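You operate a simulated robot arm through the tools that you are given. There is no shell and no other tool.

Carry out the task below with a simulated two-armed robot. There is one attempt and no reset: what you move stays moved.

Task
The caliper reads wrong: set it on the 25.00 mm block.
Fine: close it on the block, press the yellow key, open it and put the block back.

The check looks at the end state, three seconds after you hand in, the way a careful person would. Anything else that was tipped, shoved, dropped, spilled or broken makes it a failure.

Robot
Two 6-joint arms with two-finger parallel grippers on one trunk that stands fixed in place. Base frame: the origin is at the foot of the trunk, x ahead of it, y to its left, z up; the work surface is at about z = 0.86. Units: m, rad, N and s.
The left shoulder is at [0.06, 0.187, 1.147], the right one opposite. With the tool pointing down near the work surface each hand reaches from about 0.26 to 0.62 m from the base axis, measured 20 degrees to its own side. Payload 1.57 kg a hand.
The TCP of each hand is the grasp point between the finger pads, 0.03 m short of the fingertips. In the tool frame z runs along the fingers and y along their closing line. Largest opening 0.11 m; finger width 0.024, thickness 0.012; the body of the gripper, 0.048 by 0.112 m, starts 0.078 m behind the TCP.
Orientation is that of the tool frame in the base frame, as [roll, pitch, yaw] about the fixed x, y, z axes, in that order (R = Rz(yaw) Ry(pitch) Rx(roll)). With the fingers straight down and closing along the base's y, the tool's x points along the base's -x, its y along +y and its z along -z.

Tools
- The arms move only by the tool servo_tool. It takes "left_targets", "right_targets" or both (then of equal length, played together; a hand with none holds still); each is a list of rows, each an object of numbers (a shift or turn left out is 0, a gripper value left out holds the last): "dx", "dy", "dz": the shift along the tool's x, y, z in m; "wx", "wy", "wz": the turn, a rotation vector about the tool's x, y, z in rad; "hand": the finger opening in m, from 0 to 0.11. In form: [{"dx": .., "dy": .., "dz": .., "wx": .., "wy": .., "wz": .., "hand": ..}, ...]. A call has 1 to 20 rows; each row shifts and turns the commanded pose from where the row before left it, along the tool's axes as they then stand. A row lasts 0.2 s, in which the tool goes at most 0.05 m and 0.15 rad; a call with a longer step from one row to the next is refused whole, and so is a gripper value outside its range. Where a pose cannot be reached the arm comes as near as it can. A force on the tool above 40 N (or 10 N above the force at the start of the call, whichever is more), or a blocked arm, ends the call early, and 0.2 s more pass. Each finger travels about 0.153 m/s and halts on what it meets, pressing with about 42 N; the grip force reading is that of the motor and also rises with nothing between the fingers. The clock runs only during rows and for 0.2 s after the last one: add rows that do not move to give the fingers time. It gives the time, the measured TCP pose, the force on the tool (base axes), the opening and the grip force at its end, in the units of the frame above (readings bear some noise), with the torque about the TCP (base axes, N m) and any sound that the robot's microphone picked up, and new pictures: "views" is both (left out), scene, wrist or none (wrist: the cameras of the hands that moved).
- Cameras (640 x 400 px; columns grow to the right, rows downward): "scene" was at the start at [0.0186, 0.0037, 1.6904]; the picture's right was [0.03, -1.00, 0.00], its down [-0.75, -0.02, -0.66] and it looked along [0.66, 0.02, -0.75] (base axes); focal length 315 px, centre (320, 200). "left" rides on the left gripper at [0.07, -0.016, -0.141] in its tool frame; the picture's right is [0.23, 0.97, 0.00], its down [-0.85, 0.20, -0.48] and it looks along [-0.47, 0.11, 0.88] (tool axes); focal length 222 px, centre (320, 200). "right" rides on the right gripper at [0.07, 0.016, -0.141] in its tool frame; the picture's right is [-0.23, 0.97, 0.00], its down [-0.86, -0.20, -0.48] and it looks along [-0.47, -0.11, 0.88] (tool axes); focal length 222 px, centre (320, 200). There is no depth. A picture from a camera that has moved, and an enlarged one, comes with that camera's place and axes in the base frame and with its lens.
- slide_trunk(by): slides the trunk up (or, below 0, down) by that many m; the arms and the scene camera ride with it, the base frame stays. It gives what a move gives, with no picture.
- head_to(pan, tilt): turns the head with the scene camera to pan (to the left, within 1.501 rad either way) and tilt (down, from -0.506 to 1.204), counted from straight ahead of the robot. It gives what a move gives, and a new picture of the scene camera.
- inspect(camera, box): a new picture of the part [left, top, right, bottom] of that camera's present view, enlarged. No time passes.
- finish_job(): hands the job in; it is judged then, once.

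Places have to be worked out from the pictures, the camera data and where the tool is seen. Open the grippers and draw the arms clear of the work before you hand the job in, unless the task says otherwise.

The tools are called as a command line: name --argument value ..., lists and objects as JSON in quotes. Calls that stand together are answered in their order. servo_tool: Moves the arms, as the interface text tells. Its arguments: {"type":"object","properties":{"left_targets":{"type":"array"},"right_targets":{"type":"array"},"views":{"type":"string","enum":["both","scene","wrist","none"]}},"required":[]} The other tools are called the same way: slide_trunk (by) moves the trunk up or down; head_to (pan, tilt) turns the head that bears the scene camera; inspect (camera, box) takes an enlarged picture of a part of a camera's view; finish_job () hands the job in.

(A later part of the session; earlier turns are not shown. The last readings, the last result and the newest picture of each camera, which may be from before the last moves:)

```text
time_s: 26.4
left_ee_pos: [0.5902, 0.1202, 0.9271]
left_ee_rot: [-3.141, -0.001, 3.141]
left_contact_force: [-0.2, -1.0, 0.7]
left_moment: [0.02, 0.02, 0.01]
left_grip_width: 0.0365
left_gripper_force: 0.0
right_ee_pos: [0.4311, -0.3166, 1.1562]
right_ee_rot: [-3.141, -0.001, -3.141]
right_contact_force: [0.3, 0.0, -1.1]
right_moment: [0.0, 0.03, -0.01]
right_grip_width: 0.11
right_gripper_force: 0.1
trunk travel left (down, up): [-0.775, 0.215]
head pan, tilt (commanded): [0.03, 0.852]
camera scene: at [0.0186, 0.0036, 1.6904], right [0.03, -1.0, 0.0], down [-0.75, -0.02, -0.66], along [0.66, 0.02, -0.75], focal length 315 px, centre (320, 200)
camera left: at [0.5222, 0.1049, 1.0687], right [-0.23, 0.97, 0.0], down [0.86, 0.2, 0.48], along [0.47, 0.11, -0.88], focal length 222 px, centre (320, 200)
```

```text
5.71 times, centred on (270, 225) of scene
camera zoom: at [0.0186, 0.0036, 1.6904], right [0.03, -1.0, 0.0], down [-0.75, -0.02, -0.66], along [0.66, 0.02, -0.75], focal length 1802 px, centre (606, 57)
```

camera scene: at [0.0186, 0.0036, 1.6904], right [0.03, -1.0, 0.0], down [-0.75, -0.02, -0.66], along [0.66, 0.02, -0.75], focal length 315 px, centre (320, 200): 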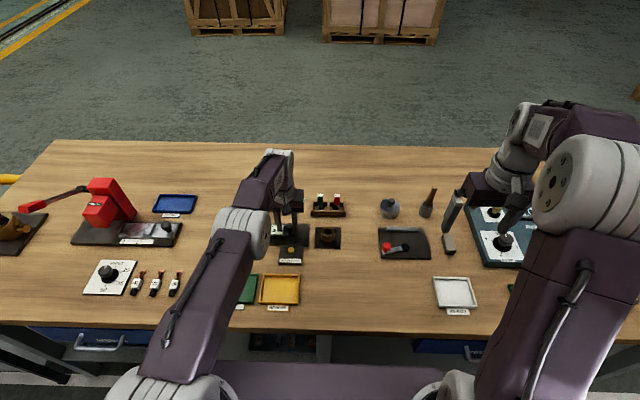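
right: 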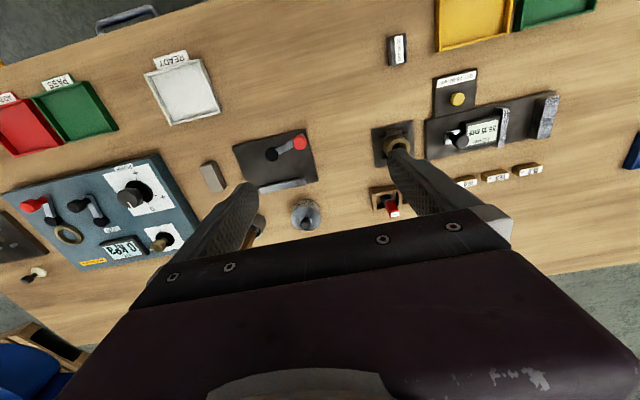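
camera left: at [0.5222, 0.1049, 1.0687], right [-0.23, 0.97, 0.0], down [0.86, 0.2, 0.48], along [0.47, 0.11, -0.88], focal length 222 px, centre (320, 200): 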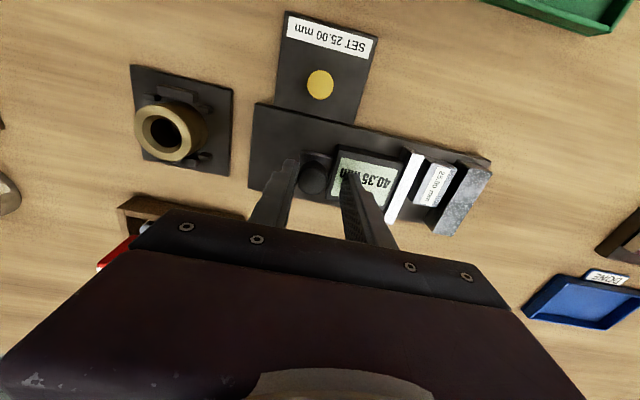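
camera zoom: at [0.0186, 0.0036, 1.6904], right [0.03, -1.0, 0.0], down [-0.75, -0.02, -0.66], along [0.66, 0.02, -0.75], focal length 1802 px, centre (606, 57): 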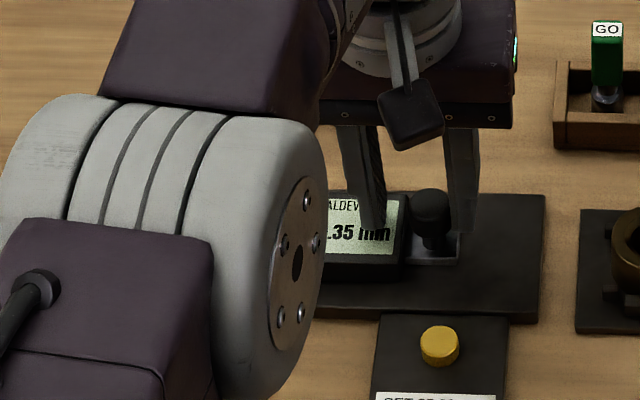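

The carriage slides freely, at about 1 N, and now reads 40.35. I'll push another 11 mm and then look at the gap and the reading.

servo_tool --left_targets '[{"dy": 0.002}, {"dy": 0.002}, {"dy": 0.002}, {"dy": 0.002}, {"dy": 0.0015}, {"dy": 0.0015}, {"dy": 0}]' --views "wrist"

inspect --camera "left" --box '[290, 110, 510, 250]'

```text
time_s: 28.0
left_ee_pos: [0.5921, 0.1327, 0.9275]
left_ee_rot: [3.141, 0.001, 3.141]
left_contact_force: [-1.0, -1.2, -0.1]
left_moment: [-0.02, 0.0, 0.0]
left_grip_width: 0.0368
left_gripper_force: 0.1
right_ee_pos: [0.4311, -0.3174, 1.157]
right_ee_rot: [3.142, 0.001, -3.141]
right_contact_force: [-0.1, -0.1, -0.5]
right_moment: [0.01, 0.04, -0.02]
right_grip_width: 0.11
right_gripper_force: 0.0
trunk travel left (down, up): [-0.775, 0.215]
head pan, tilt (commanded): [0.03, 0.852]
camera left: at [0.5234, 0.1166, 1.0688], right [-0.23, 0.97, 0.0], down [0.85, 0.2, 0.48], along [0.47, 0.11, -0.88], focal length 222 px, centre (320, 200)
```

left: 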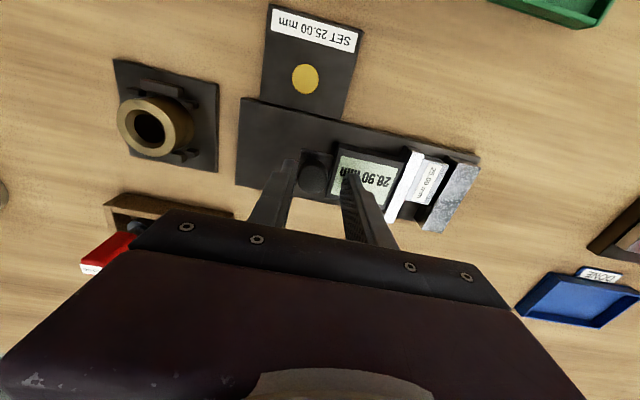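

```text
2.86 times, centred on (400, 180) of left
camera zoom: at [0.5234, 0.1166, 1.0688], right [-0.23, 0.97, 0.0], down [0.85, 0.2, 0.48], along [0.47, 0.11, -0.88], focal length 635 px, centre (91, 257)
```

zoom: 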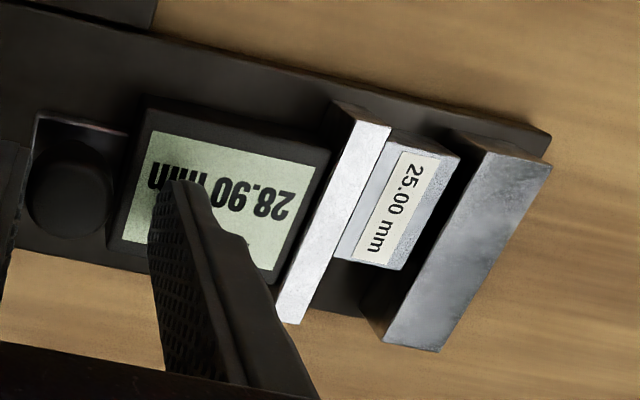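

It reads 28.90, and the moving jaw has met the block and is carrying it towards the fixed jaw. I'll go on in half-millimetre steps.

servo_tool --left_targets '[{"dy": 0.0006}, {"dy": 0.0006}, {"dy": 0.0006}, {"dy": 0.0006}, {"dy": 0.0006}, {"dy": 0}]' --views "wrist"

inspect --camera "left" --box '[290, 110, 510, 250]'

```text
time_s: 29.4
left_ee_pos: [0.592, 0.1354, 0.9288]
left_ee_rot: [3.141, -0.002, -3.141]
left_contact_force: [0.0, -1.0, -0.4]
left_moment: [-0.01, 0.0, 0.01]
left_grip_width: 0.0366
left_gripper_force: 0.1
right_ee_pos: [0.4313, -0.3168, 1.1576]
right_ee_rot: [3.141, 0.001, 3.141]
right_contact_force: [0.0, -0.2, 0.0]
right_moment: [0.0, 0.0, -0.02]
right_grip_width: 0.1102
right_gripper_force: 0.1
trunk travel left (down, up): [-0.775, 0.215]
head pan, tilt (commanded): [0.03, 0.852]
camera left: at [0.5225, 0.1195, 1.0695], right [-0.23, 0.97, 0.0], down [0.85, 0.2, 0.48], along [0.47, 0.11, -0.88], focal length 222 px, centre (320, 200)
```

left: 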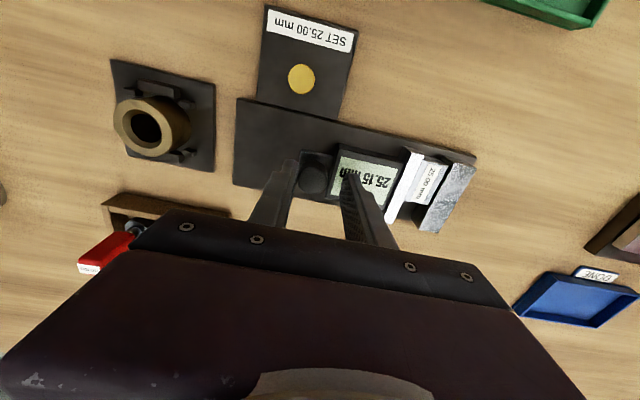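

```text
2.86 times, centred on (400, 180) of left
camera zoom: at [0.5225, 0.1195, 1.0695], right [-0.23, 0.97, 0.0], down [0.85, 0.2, 0.48], along [0.47, 0.11, -0.88], focal length 635 px, centre (91, 257)
```

zoom: 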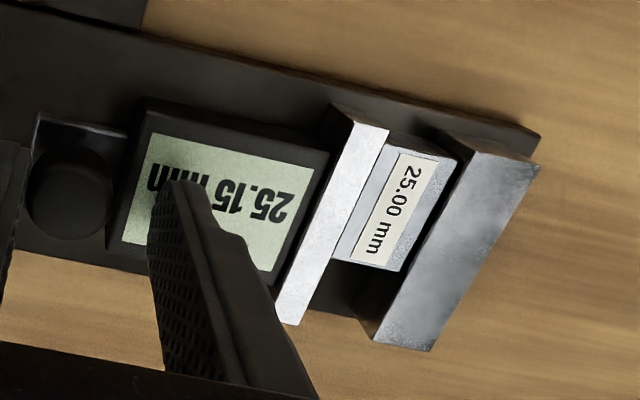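

It now reads 25.15 with only 1 N of force, so it may not be closed yet. I'll add small 0.3 mm steps until the force rises and the reading stops changing.

servo_tool --left_targets '[{"dy": 0.0003}, {"dy": 0.0003}, {"dy": 0}]' --views "wrist"

inspect --camera "left" --box '[290, 110, 510, 250]'

```text
time_s: 30.2
left_ee_pos: [0.5917, 0.1352, 0.9283]
left_ee_rot: [-3.142, 0.0, -3.141]
left_contact_force: [0.9, -0.8, 0.0]
left_moment: [-0.03, 0.0, 0.01]
left_grip_width: 0.0368
left_gripper_force: 0.4
right_ee_pos: [0.4315, -0.316, 1.1561]
right_ee_rot: [-3.141, 0.0, 3.141]
right_contact_force: [0.7, 0.4, 1.0]
right_moment: [0.02, -0.02, 0.03]
right_grip_width: 0.1099
right_gripper_force: 0.0
trunk travel left (down, up): [-0.775, 0.215]
head pan, tilt (commanded): [0.03, 0.852]
camera left: at [0.5222, 0.1199, 1.069], right [-0.23, 0.97, 0.0], down [0.85, 0.2, 0.48], along [0.47, 0.11, -0.88], focal length 222 px, centre (320, 200)
```

left: 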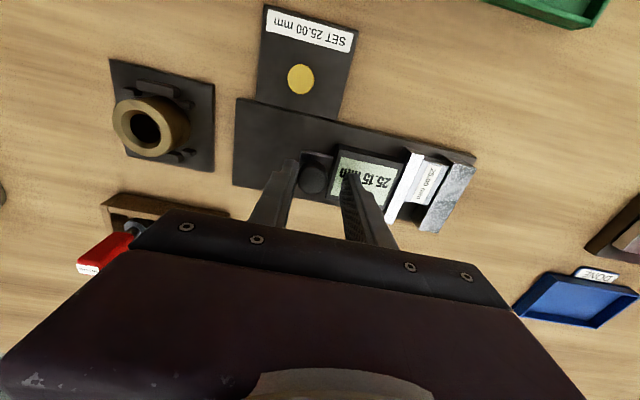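

```text
2.86 times, centred on (400, 180) of left
camera zoom: at [0.5222, 0.1199, 1.069], right [-0.23, 0.97, 0.0], down [0.85, 0.2, 0.48], along [0.47, 0.11, -0.88], focal length 635 px, centre (91, 257)
```

zoom: 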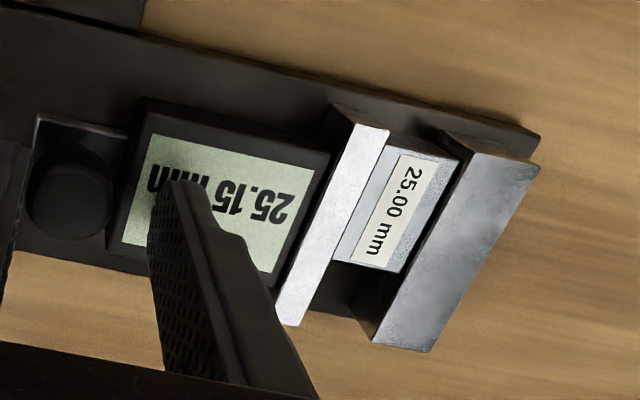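

The reading stayed at 25.15 after another 0.6 mm of command, which suggests it's closed. I'll press a little further to confirm the force rises and the reading doesn't change.

servo_tool --left_targets '[{"dy": 0.0005}, {"dy": 0.0005}, {"dy": 0.0005}, {"dy": 0}]' --views "wrist"

inspect --camera "left" --box '[290, 110, 510, 250]'

```text
time_s: 31.2
left_ee_pos: [0.5909, 0.1366, 0.9264]
left_ee_rot: [-3.141, 0.0, 3.141]
left_contact_force: [-0.5, -2.8, -0.8]
left_moment: [-0.08, 0.04, -0.05]
left_grip_width: 0.0387
left_gripper_force: 1.4
right_ee_pos: [0.4304, -0.3182, 1.1566]
right_ee_rot: [-3.141, 0.0, -3.14]
right_contact_force: [-0.3, -0.8, -0.4]
right_moment: [-0.02, 0.0, 0.0]
right_grip_width: 0.11
right_gripper_force: 0.1
trunk travel left (down, up): [-0.775, 0.215]
head pan, tilt (commanded): [0.03, 0.852]
camera left: at [0.5223, 0.1214, 1.0686], right [-0.23, 0.97, 0.0], down [0.86, 0.2, 0.48], along [0.47, 0.11, -0.88], focal length 222 px, centre (320, 200)
```

left: 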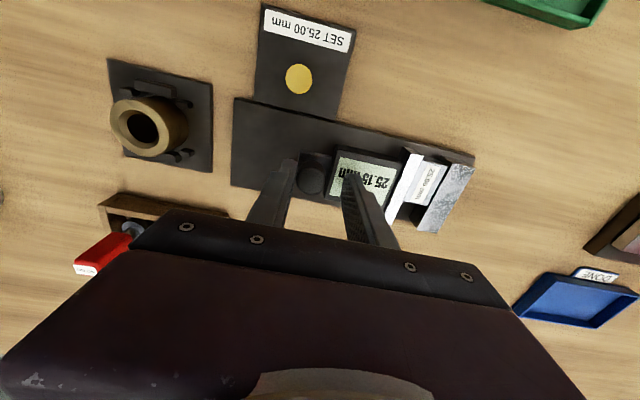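

```text
2.86 times, centred on (400, 180) of left
camera zoom: at [0.5223, 0.1214, 1.0686], right [-0.23, 0.97, 0.0], down [0.86, 0.2, 0.48], along [0.47, 0.11, -0.88], focal length 635 px, centre (91, 257)
```

zoom: 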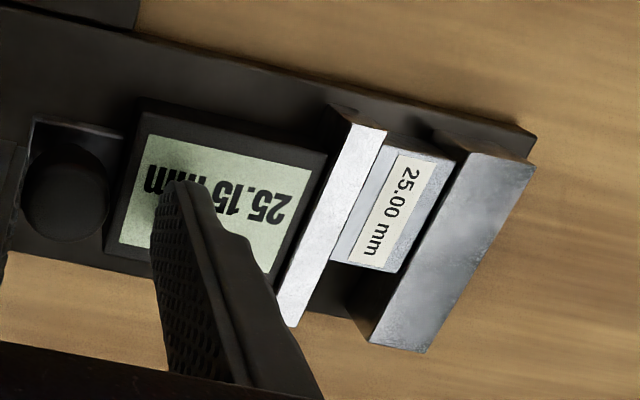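

The reading holds at 25.15 as the load rises, so the jaws are closed on the block and the caliper is 0.15 mm off. I'll back the finger off the knob, lift clear, close the fingers and go over the yellow key, which I judge to be at (0.527, 0.106) with its top at z≈0.880.

servo_tool --left_targets '[{"dy": -0.002}, {"dy": -0.002}, {"dy": -0.0015}, {"dz": -0.01}, {"dz": -0.02}, {"dz": -0.03, "hand": 0.02}, {"dx": 0.02, "dy": -0.008, "hand": 0.0}, {"dx": 0.02, "dy": -0.008}, {"dx": 0.023, "dy": -0.0086}, {"dz": 0}]' --views "both"

inspect --camera "scene" --box '[220, 190, 320, 260]'

inspect --camera "left" --box '[220, 80, 440, 260]'

```text
time_s: 33.4
left_ee_pos: [0.5293, 0.1058, 0.9875]
left_ee_rot: [-3.141, 0.001, 3.141]
left_contact_force: [0.4, 0.1, 0.1]
left_moment: [0.0, 0.02, 0.0]
left_grip_width: 0.0
left_gripper_force: 21.5
right_ee_pos: [0.4305, -0.3173, 1.1575]
right_ee_rot: [3.14, -0.002, 3.14]
right_contact_force: [0.2, 0.4, 1.3]
right_moment: [-0.01, -0.02, -0.01]
right_grip_width: 0.1099
right_gripper_force: 0.1
trunk travel left (down, up): [-0.775, 0.215]
head pan, tilt (commanded): [0.03, 0.852]
camera scene: at [0.019, 0.0037, 1.6904], right [0.03, -1.0, 0.0], down [-0.75, -0.02, -0.66], along [0.66, 0.02, -0.75], focal length 315 px, centre (320, 200)
camera left: at [0.4601, 0.091, 1.1285], right [-0.23, 0.97, 0.0], down [0.85, 0.2, 0.48], along [0.47, 0.11, -0.88], focal length 222 px, centre (320, 200)
```

scene: 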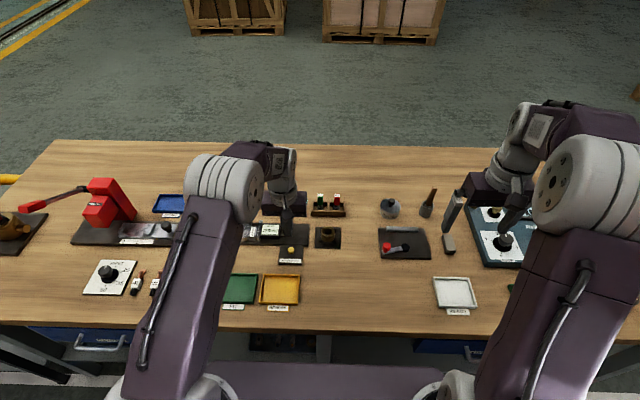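
left: 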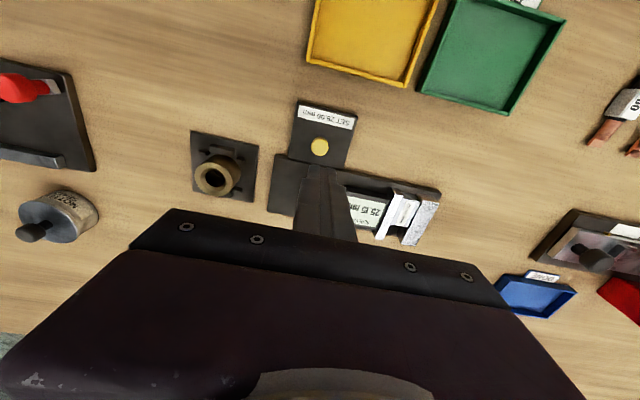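

```text
5.71 times, centred on (270, 225) of scene
camera zoom: at [0.019, 0.0037, 1.6904], right [0.03, -1.0, 0.0], down [-0.75, -0.02, -0.66], along [0.66, 0.02, -0.75], focal length 1802 px, centre (606, 57)
```

zoom: 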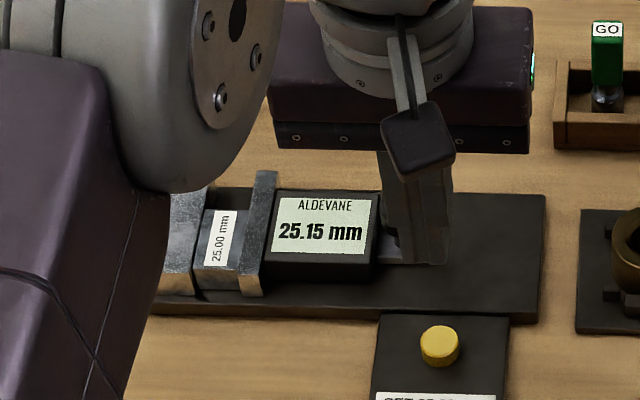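

```text
2.22 times, centred on (330, 170) of left
camera zoom: at [0.4601, 0.091, 1.1285], right [-0.23, 0.97, 0.0], down [0.85, 0.2, 0.48], along [0.47, 0.11, -0.88], focal length 494 px, centre (298, 267)
```

zoom: 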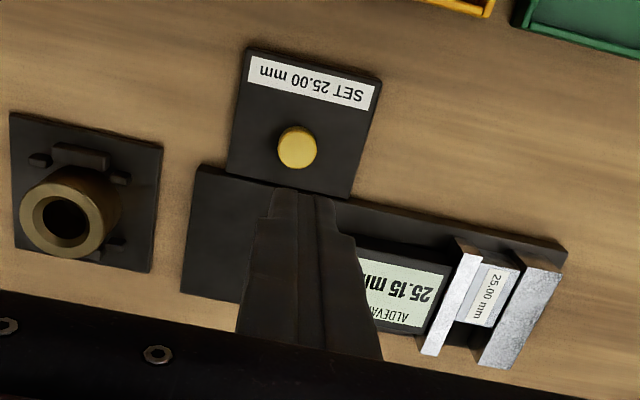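

The reading stays at 25.15 with the block held, and the key computes to (0.526, 0.106), right under the closed fingertips. I'll descend to just above the key.

servo_tool --left_targets '[{"dx": 0.001, "dz": 0.02}, {"dz": 0.02}, {"dz": 0.015}, {"dz": 0.01}, {"dz": 0.006}, {"dz": 0}]' --views "both"

inspect --camera "scene" --box '[250, 210, 330, 266]'

inspect --camera "left" --box '[220, 80, 440, 260]'

```text
time_s: 34.8
left_ee_pos: [0.5249, 0.1072, 0.9169]
left_ee_rot: [3.141, -0.001, 3.141]
left_contact_force: [0.2, -0.3, 0.6]
left_moment: [0.04, -0.02, 0.0]
left_grip_width: 0.0
left_gripper_force: 21.2
right_ee_pos: [0.4301, -0.3166, 1.158]
right_ee_rot: [3.141, -0.001, -3.141]
right_contact_force: [0.0, -0.5, 0.3]
right_moment: [-0.01, -0.02, -0.01]
right_grip_width: 0.11
right_gripper_force: 0.0
trunk travel left (down, up): [-0.775, 0.215]
head pan, tilt (commanded): [0.03, 0.852]
camera scene: at [0.0186, 0.0036, 1.6904], right [0.03, -1.0, 0.0], down [-0.75, -0.02, -0.66], along [0.66, 0.02, -0.75], focal length 315 px, centre (320, 200)
camera left: at [0.4559, 0.0926, 1.0574], right [-0.23, 0.97, 0.0], down [0.85, 0.2, 0.48], along [0.47, 0.11, -0.88], focal length 222 px, centre (320, 200)
```

scene: 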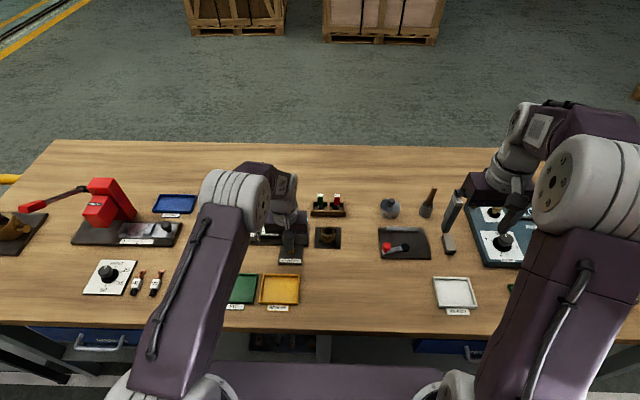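
left: 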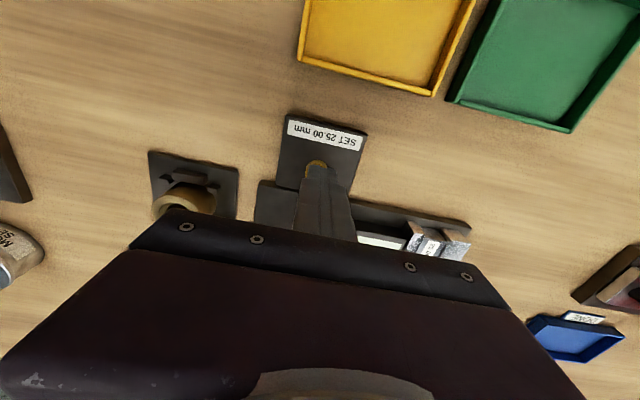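

```text
7.14 times, centred on (290, 238) of scene
camera zoom: at [0.0186, 0.0036, 1.6904], right [0.03, -1.0, 0.0], down [-0.75, -0.02, -0.66], along [0.66, 0.02, -0.75], focal length 2253 px, centre (534, -71)
```

zoom: 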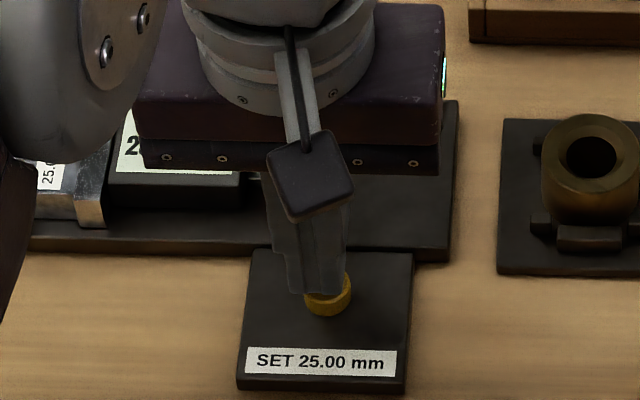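

```text
2.22 times, centred on (330, 170) of left
camera zoom: at [0.4559, 0.0926, 1.0574], right [-0.23, 0.97, 0.0], down [0.85, 0.2, 0.48], along [0.47, 0.11, -0.88], focal length 494 px, centre (298, 267)
```

zoom: 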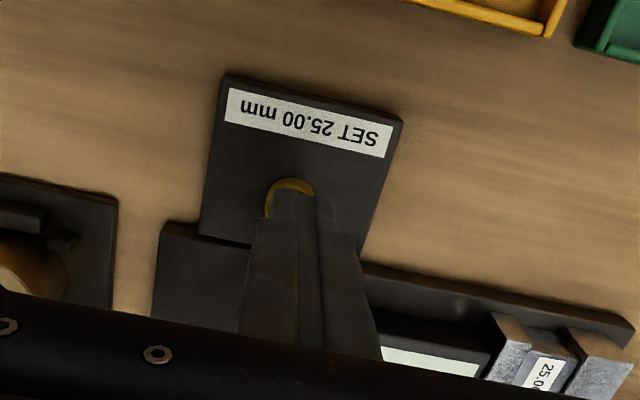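

The fingertips are just above the key, about 3–4 mm off toward +y and 2 mm too far ahead. I'll correct that, then press down in 1 mm steps while watching the force and the microphone.

servo_tool --left_targets '[{"dx": 0.002, "dy": -0.003}, {"dz": 0.001}, {"dz": 0.001}, {"dz": 0.001}, {"dz": 0.001}, {"dz": 0.001}, {"dz": 0.001}, {"dz": 0}]' --views "wrist"

inspect --camera "scene" --box '[250, 210, 330, 266]'

inspect --camera "left" --box '[220, 80, 440, 260]'

```text
time_s: 36.6
left_ee_pos: [0.5255, 0.1032, 0.9116]
left_ee_rot: [3.141, 0.0, 3.141]
left_contact_force: [-0.2, 0.3, 1.4]
left_moment: [-0.03, 0.0, 0.03]
left_grip_width: 0.0
left_gripper_force: 21.6
right_ee_pos: [0.4311, -0.3162, 1.1559]
right_ee_rot: [-3.141, -0.002, 3.14]
right_contact_force: [-0.6, 0.5, -0.6]
right_moment: [0.01, -0.06, 0.01]
right_grip_width: 0.1103
right_gripper_force: 0.2
trunk travel left (down, up): [-0.775, 0.215]
head pan, tilt (commanded): [0.03, 0.852]
camera left: at [0.4568, 0.0882, 1.0525], right [-0.23, 0.97, 0.0], down [0.85, 0.2, 0.48], along [0.47, 0.11, -0.88], focal length 222 px, centre (320, 200)
```

left: 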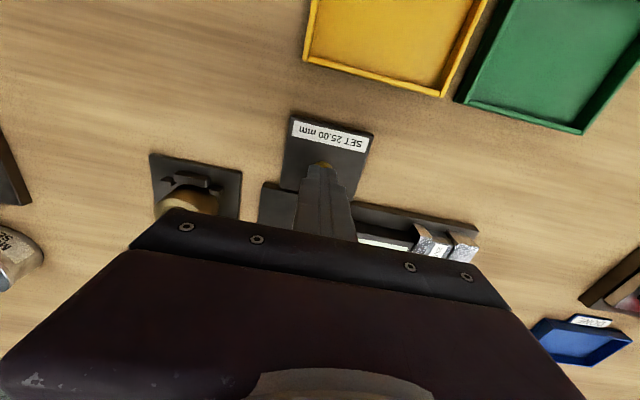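

```text
7.14 times, centred on (290, 238) of scene
camera zoom: at [0.0187, 0.0036, 1.6904], right [0.03, -1.0, 0.0], down [-0.75, -0.02, -0.66], along [0.66, 0.02, -0.75], focal length 2253 px, centre (534, -71)
```

zoom: 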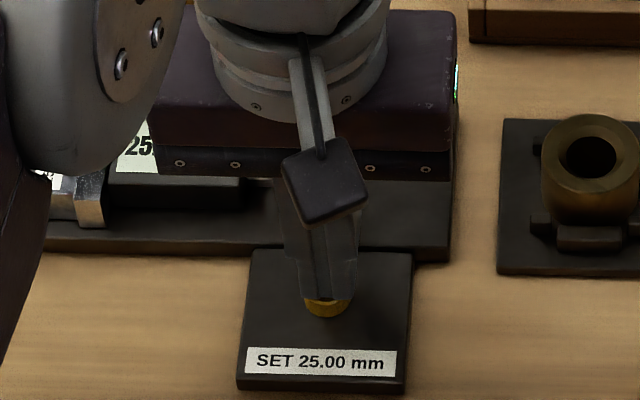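

```text
2.22 times, centred on (330, 170) of left
camera zoom: at [0.4568, 0.0882, 1.0525], right [-0.23, 0.97, 0.0], down [0.85, 0.2, 0.48], along [0.47, 0.11, -0.88], focal length 494 px, centre (298, 267)
```

zoom: 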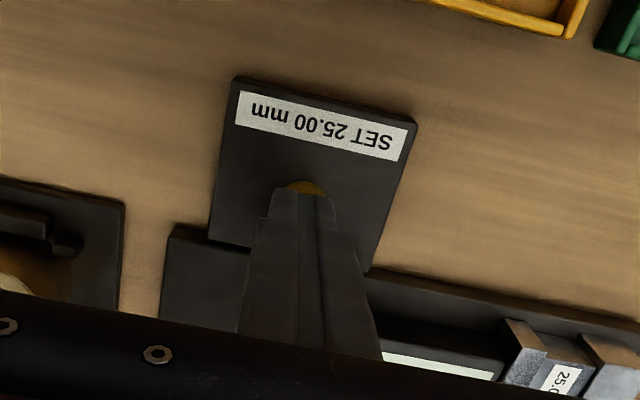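

The fingers are now centred on the key and the force is about 1.4 N, so contact is just beginning. I'll press on.

servo_tool --left_targets '[{"dz": 0.001}, {"dz": 0.001}, {"dz": 0.001}, {"dz": 0}]' --views "none"

inspect --camera "scene" --box '[230, 200, 310, 256]'

```text
time_s: 37.6
left_ee_pos: [0.5254, 0.1031, 0.9076]
left_ee_rot: [-3.141, 0.001, -3.141]
left_contact_force: [-0.4, -0.3, 3.8]
left_moment: [-0.05, 0.0, -0.02]
left_grip_width: 0.0
left_gripper_force: 21.6
right_ee_pos: [0.4312, -0.3171, 1.1586]
right_ee_rot: [-3.14, -0.001, -3.141]
right_contact_force: [0.3, 0.8, 0.3]
right_moment: [0.01, 0.02, 0.02]
right_grip_width: 0.11
right_gripper_force: 0.0
trunk travel left (down, up): [-0.775, 0.215]
head pan, tilt (commanded): [0.03, 0.852]
heard: click
```

```text
7.14 times, centred on (270, 228) of scene
camera zoom: at [0.018, 0.0034, 1.6904], right [0.03, -1.0, 0.0], down [-0.75, -0.02, -0.66], along [0.66, 0.02, -0.75], focal length 2253 px, centre (677, 0)
```

zoom: 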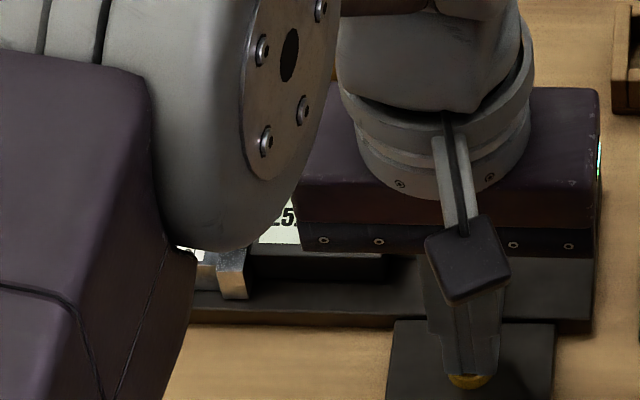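

A click was heard at about 4 N. I'll lift off the key and check what the display reads.

servo_tool --left_targets '[{"dz": -0.003}, {"dz": -0.007}, {"dz": -0.02}, {"dz": -0.025}, {"dz": -0.025}, {"dz": 0}]' --views "both"

inspect --camera "scene" --box '[220, 190, 320, 260]'

inspect --camera "left" --box '[220, 80, 440, 260]'

```text
time_s: 39.0
left_ee_pos: [0.5239, 0.1044, 0.9865]
left_ee_rot: [-3.141, 0.0, 3.141]
left_contact_force: [-0.9, -0.4, 0.7]
left_moment: [-0.01, 0.03, 0.02]
left_grip_width: 0.0
left_gripper_force: 21.5
right_ee_pos: [0.4318, -0.3163, 1.1567]
right_ee_rot: [3.14, -0.001, 3.141]
right_contact_force: [0.4, 0.2, 0.1]
right_moment: [0.0, 0.03, 0.03]
right_grip_width: 0.11
right_gripper_force: 0.0
trunk travel left (down, up): [-0.775, 0.215]
head pan, tilt (commanded): [0.03, 0.852]
camera scene: at [0.0189, 0.0037, 1.6904], right [0.03, -1.0, 0.0], down [-0.75, -0.02, -0.66], along [0.66, 0.02, -0.75], focal length 315 px, centre (320, 200)
camera left: at [0.4561, 0.0894, 1.1277], right [-0.23, 0.97, 0.0], down [0.86, 0.2, 0.48], along [0.47, 0.11, -0.88], focal length 222 px, centre (320, 200)
```

scene: 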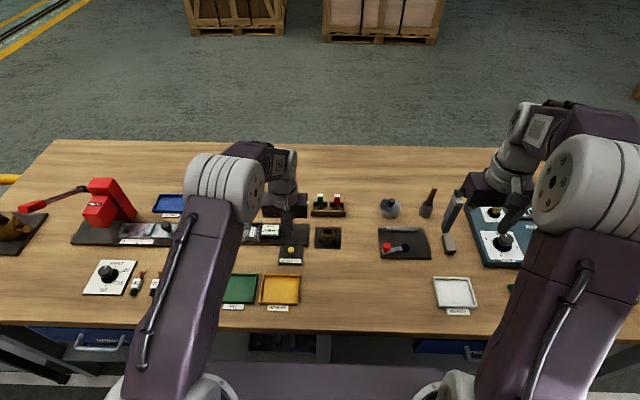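
left: 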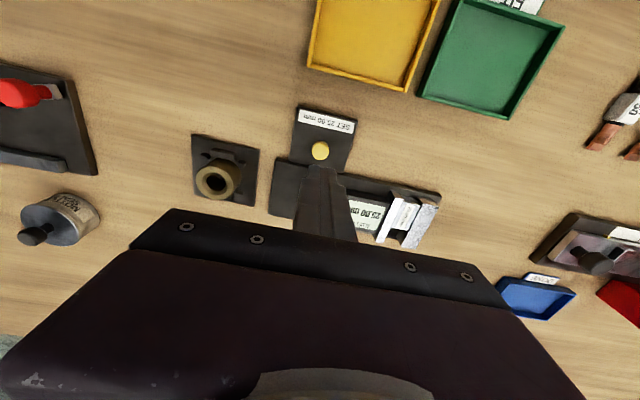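

```text
5.71 times, centred on (270, 225) of scene
camera zoom: at [0.0189, 0.0037, 1.6904], right [0.03, -1.0, 0.0], down [-0.75, -0.02, -0.66], along [0.66, 0.02, -0.75], focal length 1802 px, centre (606, 57)
```

zoom: 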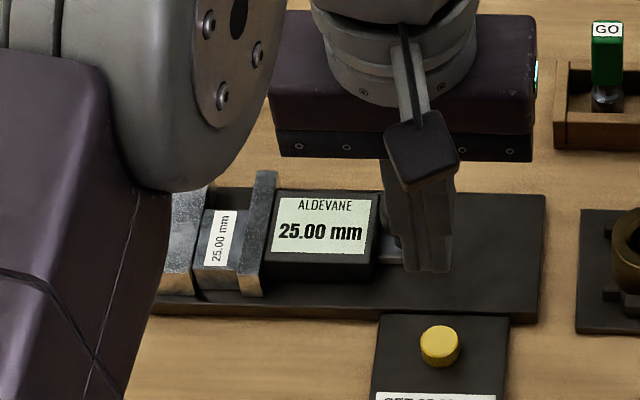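

```text
2.22 times, centred on (330, 170) of left
camera zoom: at [0.4561, 0.0894, 1.1277], right [-0.23, 0.97, 0.0], down [0.86, 0.2, 0.48], along [0.47, 0.11, -0.88], focal length 494 px, centre (298, 267)
```

zoom: 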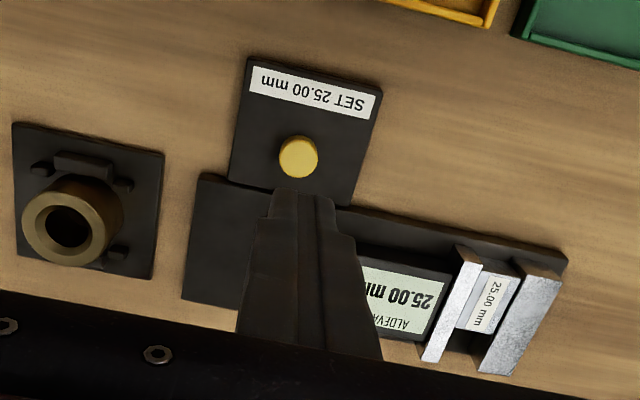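

The display now reads 25.00 with the block clamped, so the key worked. I'll go back above the knob, now near (0.590, 0.130), with the fingers open, lower around it and push it −y to open the jaws.

servo_tool --left_targets '[{"dx": -0.022, "dy": 0.009, "hand": 0.03}, {"dx": -0.022, "dy": 0.009, "hand": 0.045}, {"dx": -0.022, "dy": 0.009, "hand": 0.046}, {"dz": 0}, {"dz": 0.02}, {"dz": 0.02}, {"dz": 0.013}, {"dz": 0.007}, {"dz": 0}]' --views "both"

inspect --camera "left" --box '[220, 70, 440, 250]'

inspect --camera "scene" --box '[220, 190, 320, 260]'

```text
time_s: 41.0
left_ee_pos: [0.5908, 0.1308, 0.9272]
left_ee_rot: [3.141, 0.0, 3.14]
left_contact_force: [0.0, 0.2, 0.6]
left_moment: [0.0, 0.01, -0.02]
left_grip_width: 0.0461
left_gripper_force: 0.2
right_ee_pos: [0.4315, -0.3166, 1.1559]
right_ee_rot: [-3.141, 0.001, 3.141]
right_contact_force: [0.1, 0.8, 0.2]
right_moment: [-0.01, 0.04, 0.0]
right_grip_width: 0.11
right_gripper_force: 0.1
trunk travel left (down, up): [-0.775, 0.215]
head pan, tilt (commanded): [0.03, 0.852]
camera scene: at [0.0187, 0.0036, 1.6904], right [0.03, -1.0, 0.0], down [-0.75, -0.02, -0.66], along [0.66, 0.02, -0.75], focal length 315 px, centre (320, 200)
camera left: at [0.5218, 0.1145, 1.0684], right [-0.23, 0.97, 0.0], down [0.86, 0.2, 0.48], along [0.47, 0.11, -0.88], focal length 222 px, centre (320, 200)
```

scene: 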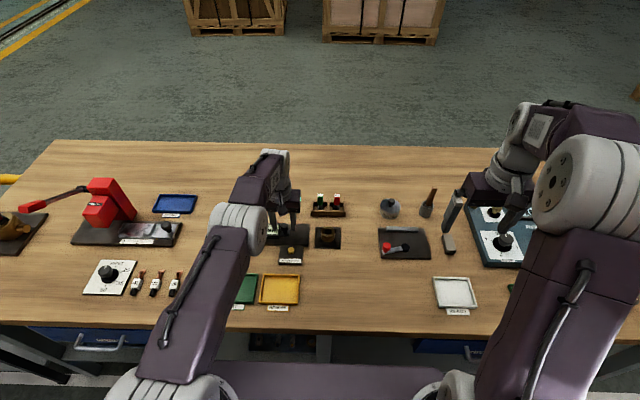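
left: 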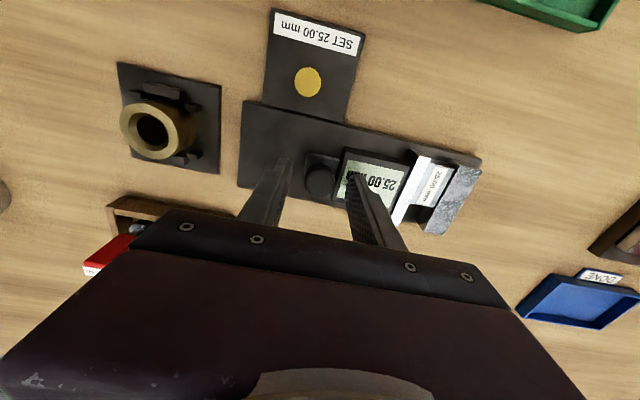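

```text
2.22 times, centred on (330, 160) of left
camera zoom: at [0.5218, 0.1145, 1.0684], right [-0.23, 0.97, 0.0], down [0.86, 0.2, 0.48], along [0.47, 0.11, -0.88], focal length 494 px, centre (298, 289)
```

zoom: 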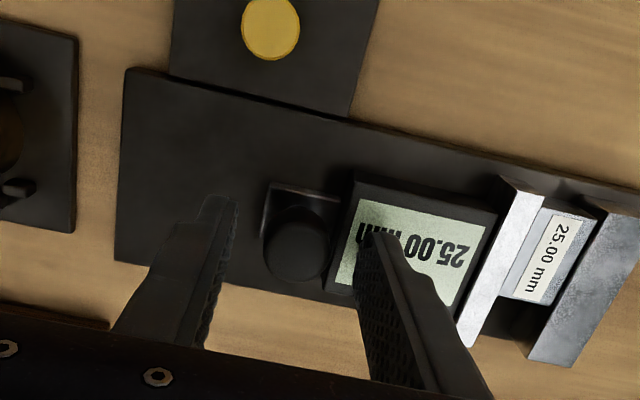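

```text
5.71 times, centred on (270, 225) of scene
camera zoom: at [0.0187, 0.0036, 1.6904], right [0.03, -1.0, 0.0], down [-0.75, -0.02, -0.66], along [0.66, 0.02, -0.75], focal length 1802 px, centre (606, 57)
```

zoom: 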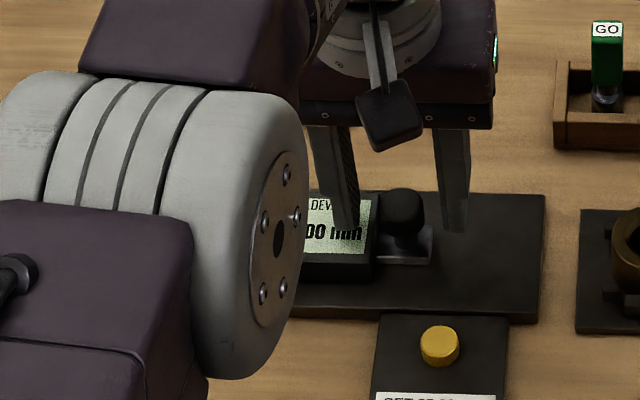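

The fingers bracket the knob and the display reads 25.00. I'll push −y by 40 mm to bring the gap back to about 55 mm.

servo_tool --left_targets '[{"dy": -0.002}, {"dy": -0.002}, {"dy": -0.002}, {"dy": -0.002}, {"dy": -0.002}, {"dy": -0.002}, {"dy": -0.002}, {"dy": -0.002}, {"dy": -0.002}, {"dy": -0.002}, {"dy": -0.002}, {"dy": -0.002}, {"dy": -0.002}, {"dy": -0.002}, {"dy": -0.002}, {"dy": -0.002}, {"dy": -0.002}, {"dy": -0.002}, {"dy": -0.002}, {"dy": -0.002}]' --views "both"

inspect --camera "left" --box '[260, 70, 500, 250]'

inspect --camera "scene" --box '[220, 190, 320, 260]'

```text
time_s: 45.2
left_ee_pos: [0.5874, 0.0909, 0.9287]
left_ee_rot: [3.141, 0.0, -3.141]
left_contact_force: [0.3, -0.5, -0.7]
left_moment: [0.0, 0.01, -0.02]
left_grip_width: 0.0465
left_gripper_force: 0.5
left hand out of reach, approached as far as the arm can: row 19
right_ee_pos: [0.431, -0.3166, 1.1568]
right_ee_rot: [-3.141, -0.001, 3.14]
right_contact_force: [-0.4, -0.2, 0.1]
right_moment: [-0.01, 0.02, 0.01]
right_grip_width: 0.1101
right_gripper_force: 0.1
trunk travel left (down, up): [-0.775, 0.215]
head pan, tilt (commanded): [0.03, 0.852]
camera scene: at [0.0187, 0.0037, 1.6904], right [0.03, -1.0, 0.0], down [-0.75, -0.02, -0.66], along [0.66, 0.02, -0.75], focal length 315 px, centre (320, 200)
camera left: at [0.519, 0.0764, 1.0702], right [-0.23, 0.97, 0.0], down [0.85, 0.2, 0.48], along [0.47, 0.11, -0.88], focal length 222 px, centre (320, 200)
```

scene: 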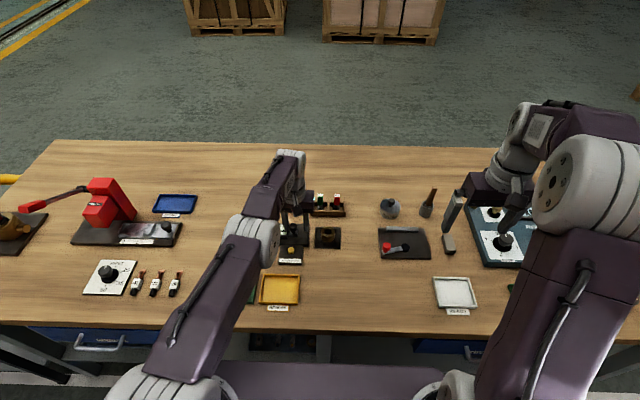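
left: 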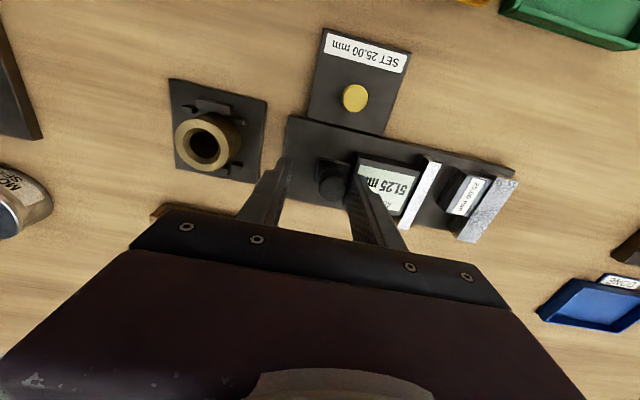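

```text
2.22 times, centred on (380, 160) of left
camera zoom: at [0.519, 0.0764, 1.0702], right [-0.23, 0.97, 0.0], down [0.85, 0.2, 0.48], along [0.47, 0.11, -0.88], focal length 494 px, centre (187, 289)
```

zoom: 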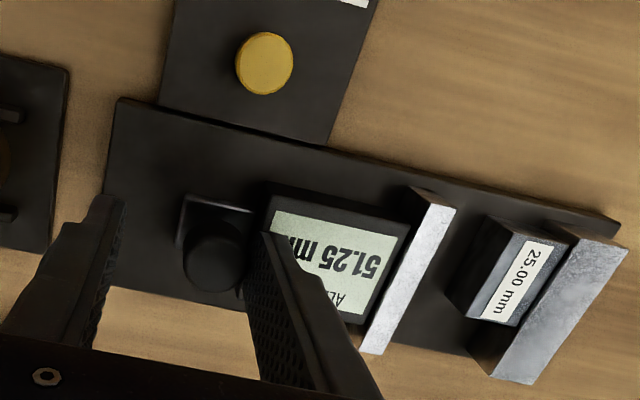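

```text
5.71 times, centred on (270, 225) of scene
camera zoom: at [0.0187, 0.0037, 1.6904], right [0.03, -1.0, 0.0], down [-0.75, -0.02, -0.66], along [0.66, 0.02, -0.75], focal length 1802 px, centre (606, 57)
```

zoom: 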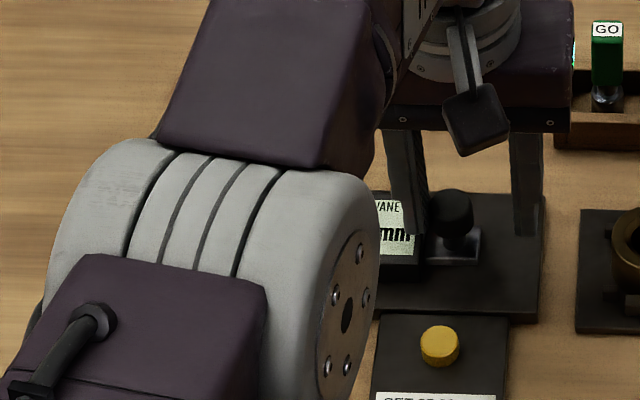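

The jaws are open at 51.25 and the block still stands by the fixed jaw, but the arm is at its reach limit here. I'll narrow the fingers slightly, which nudges the knob the last 4 mm, then back off +y and lift clear.

servo_tool --left_targets '[{"hand": 0.043}, {"hand": 0.039}, {"dy": 0}, {"dy": 0.003, "hand": 0.046}, {"dy": 0.003}, {"dz": -0.01}, {"dz": -0.02}, {"dz": -0.03}, {"dz": -0.02}, {"dz": 0}]' --views "both"

inspect --camera "left" --box '[240, 70, 480, 250]'

inspect --camera "scene" --box '[220, 190, 320, 260]'

```text
time_s: 47.4
left_ee_pos: [0.587, 0.097, 1.0084]
left_ee_rot: [-3.141, 0.001, -3.139]
left_contact_force: [0.4, -0.6, -0.5]
left_moment: [0.05, -0.02, 0.01]
left_grip_width: 0.0457
left_gripper_force: 0.1
right_ee_pos: [0.4309, -0.3173, 1.1567]
right_ee_rot: [3.14, 0.0, 3.141]
right_contact_force: [0.3, 0.4, 0.2]
right_moment: [-0.02, 0.0, 0.02]
right_grip_width: 0.11
right_gripper_force: 0.0
trunk travel left (down, up): [-0.775, 0.215]
head pan, tilt (commanded): [0.03, 0.852]
camera scene: at [0.0189, 0.0036, 1.6904], right [0.03, -1.0, 0.0], down [-0.75, -0.02, -0.66], along [0.66, 0.02, -0.75], focal length 315 px, centre (320, 200)
camera left: at [0.519, 0.0808, 1.1483], right [-0.23, 0.97, 0.0], down [0.85, 0.2, 0.48], along [0.47, 0.11, -0.88], focal length 222 px, centre (320, 200)
```

scene: 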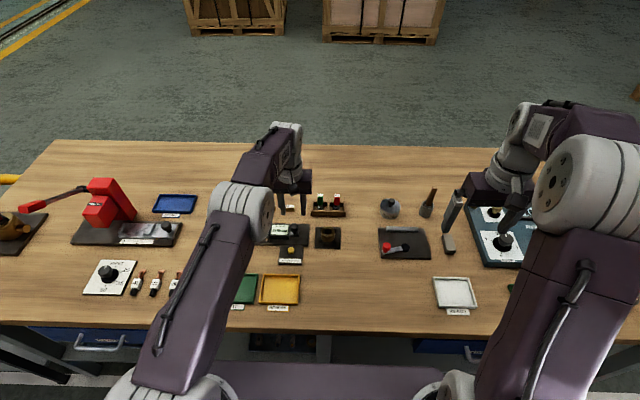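
left: 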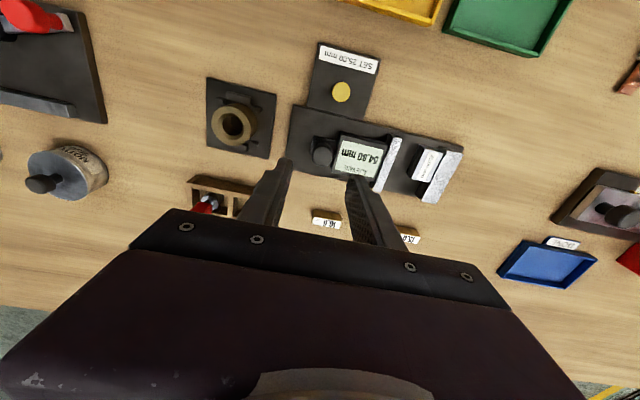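

```text
2.22 times, centred on (360, 160) of left
camera zoom: at [0.519, 0.0808, 1.1483], right [-0.23, 0.97, 0.0], down [0.85, 0.2, 0.48], along [0.47, 0.11, -0.88], focal length 494 px, centre (231, 289)
```

zoom: 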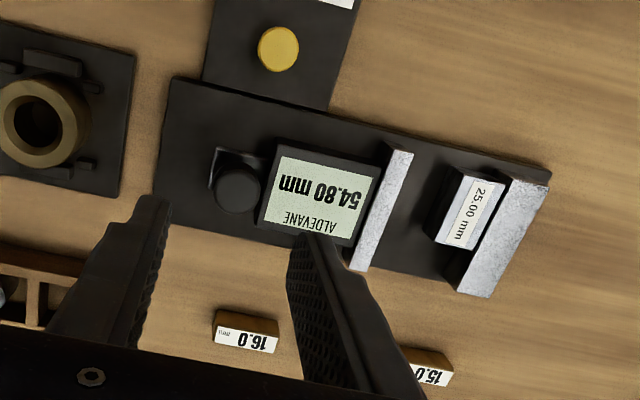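

```text
5.71 times, centred on (270, 225) of scene
camera zoom: at [0.0189, 0.0036, 1.6904], right [0.03, -1.0, 0.0], down [-0.75, -0.02, -0.66], along [0.66, 0.02, -0.75], focal length 1802 px, centre (606, 57)
```

zoom: 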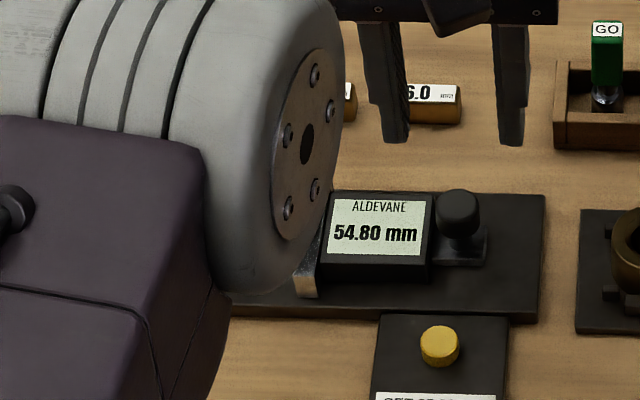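

The caliper is open at 54.80. I'll move over the block, turn the hand a quarter turn again, and check the block's position from there.

servo_tool --left_targets '[{"dy": 0.0256, "dx": 0.0015}, {"dy": 0.0256, "dx": 0.0015}, {"dy": 0.0256, "dx": 0.0015}, {"dy": 0.0256, "dx": 0.0015}, {"dy": 0.0256, "dx": 0.001}, {"wz": 0.1428}, {"wz": 0.1428}, {"wz": 0.1428}, {"wz": 0.1428}, {"wz": 0.1428}, {"wz": 0.1428}, {"wz": 0.1428}, {"wz": 0.1428}, {"wz": 0.1428}, {"wz": 0.1428}, {"wz": 0.1428, "hand": 0.056}, {"wz": 0}, {"wz": 0}]' --views "both"

inspect --camera "left" --box '[260, 80, 380, 190]'

inspect --camera "scene" --box '[220, 190, 320, 260]'

```text
time_s: 51.2
left_ee_pos: [0.5822, 0.226, 1.0069]
left_ee_rot: [3.139, 0.0, 1.571]
left_contact_force: [0.1, -0.3, -0.5]
left_moment: [0.0, -0.01, 0.02]
left_grip_width: 0.056
left_gripper_force: 0.0
right_ee_pos: [0.43, -0.3168, 1.157]
right_ee_rot: [-3.14, 0.001, -3.141]
right_contact_force: [0.1, 0.1, 0.5]
right_moment: [-0.01, 0.01, 0.01]
right_grip_width: 0.1099
right_gripper_force: 0.2
trunk travel left (down, up): [-0.775, 0.215]
head pan, tilt (commanded): [0.03, 0.852]
camera scene: at [0.0187, 0.0036, 1.6904], right [0.03, -1.0, 0.0], down [-0.75, -0.02, -0.66], along [0.66, 0.02, -0.75], focal length 315 px, centre (320, 200)
camera left: at [0.5663, 0.296, 1.1492], right [0.97, 0.23, 0.0], down [0.2, -0.86, 0.48], along [0.11, -0.47, -0.88], focal length 222 px, centre (320, 200)
```

scene: 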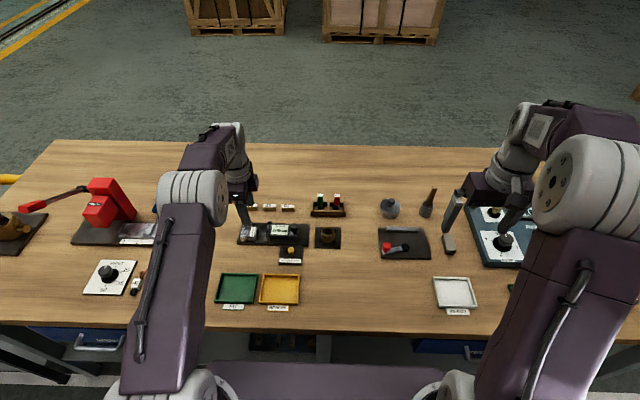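
left: 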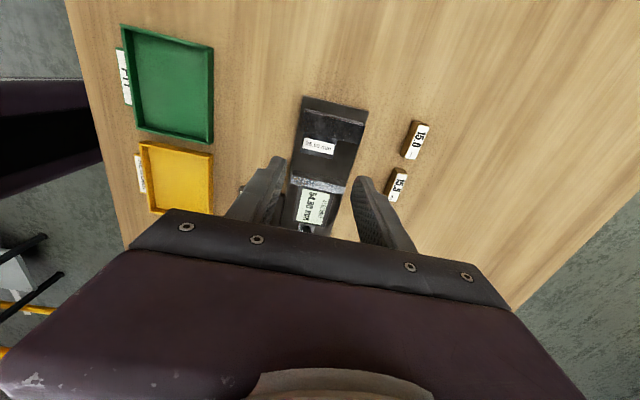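

```text
3.64 times, centred on (320, 135) of left
camera zoom: at [0.5663, 0.296, 1.1492], right [0.97, 0.23, 0.0], down [0.2, -0.86, 0.48], along [0.11, -0.47, -0.88], focal length 808 px, centre (320, 436)
```

zoom: 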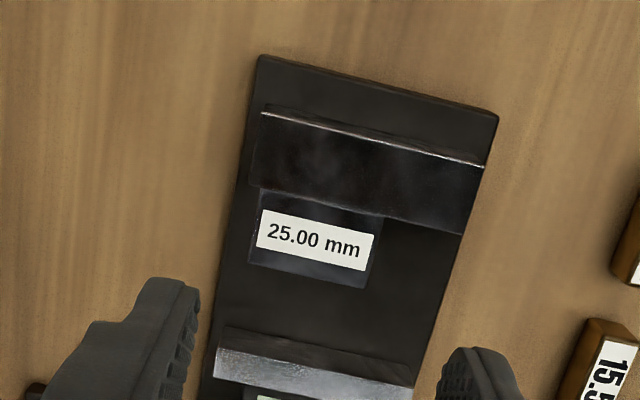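

```text
5.71 times, centred on (270, 225) of scene
camera zoom: at [0.0187, 0.0036, 1.6904], right [0.03, -1.0, 0.0], down [-0.75, -0.02, -0.66], along [0.66, 0.02, -0.75], focal length 1802 px, centre (606, 57)
```

zoom: 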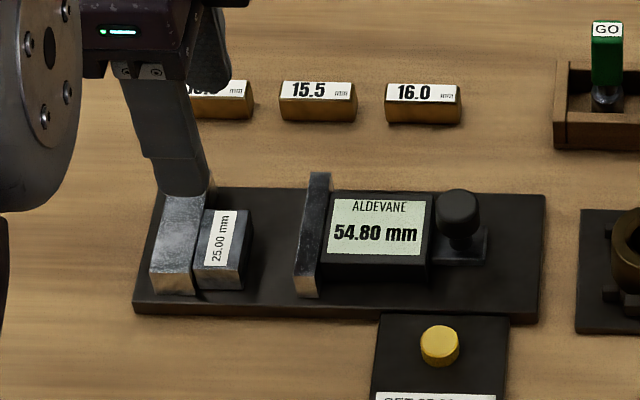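

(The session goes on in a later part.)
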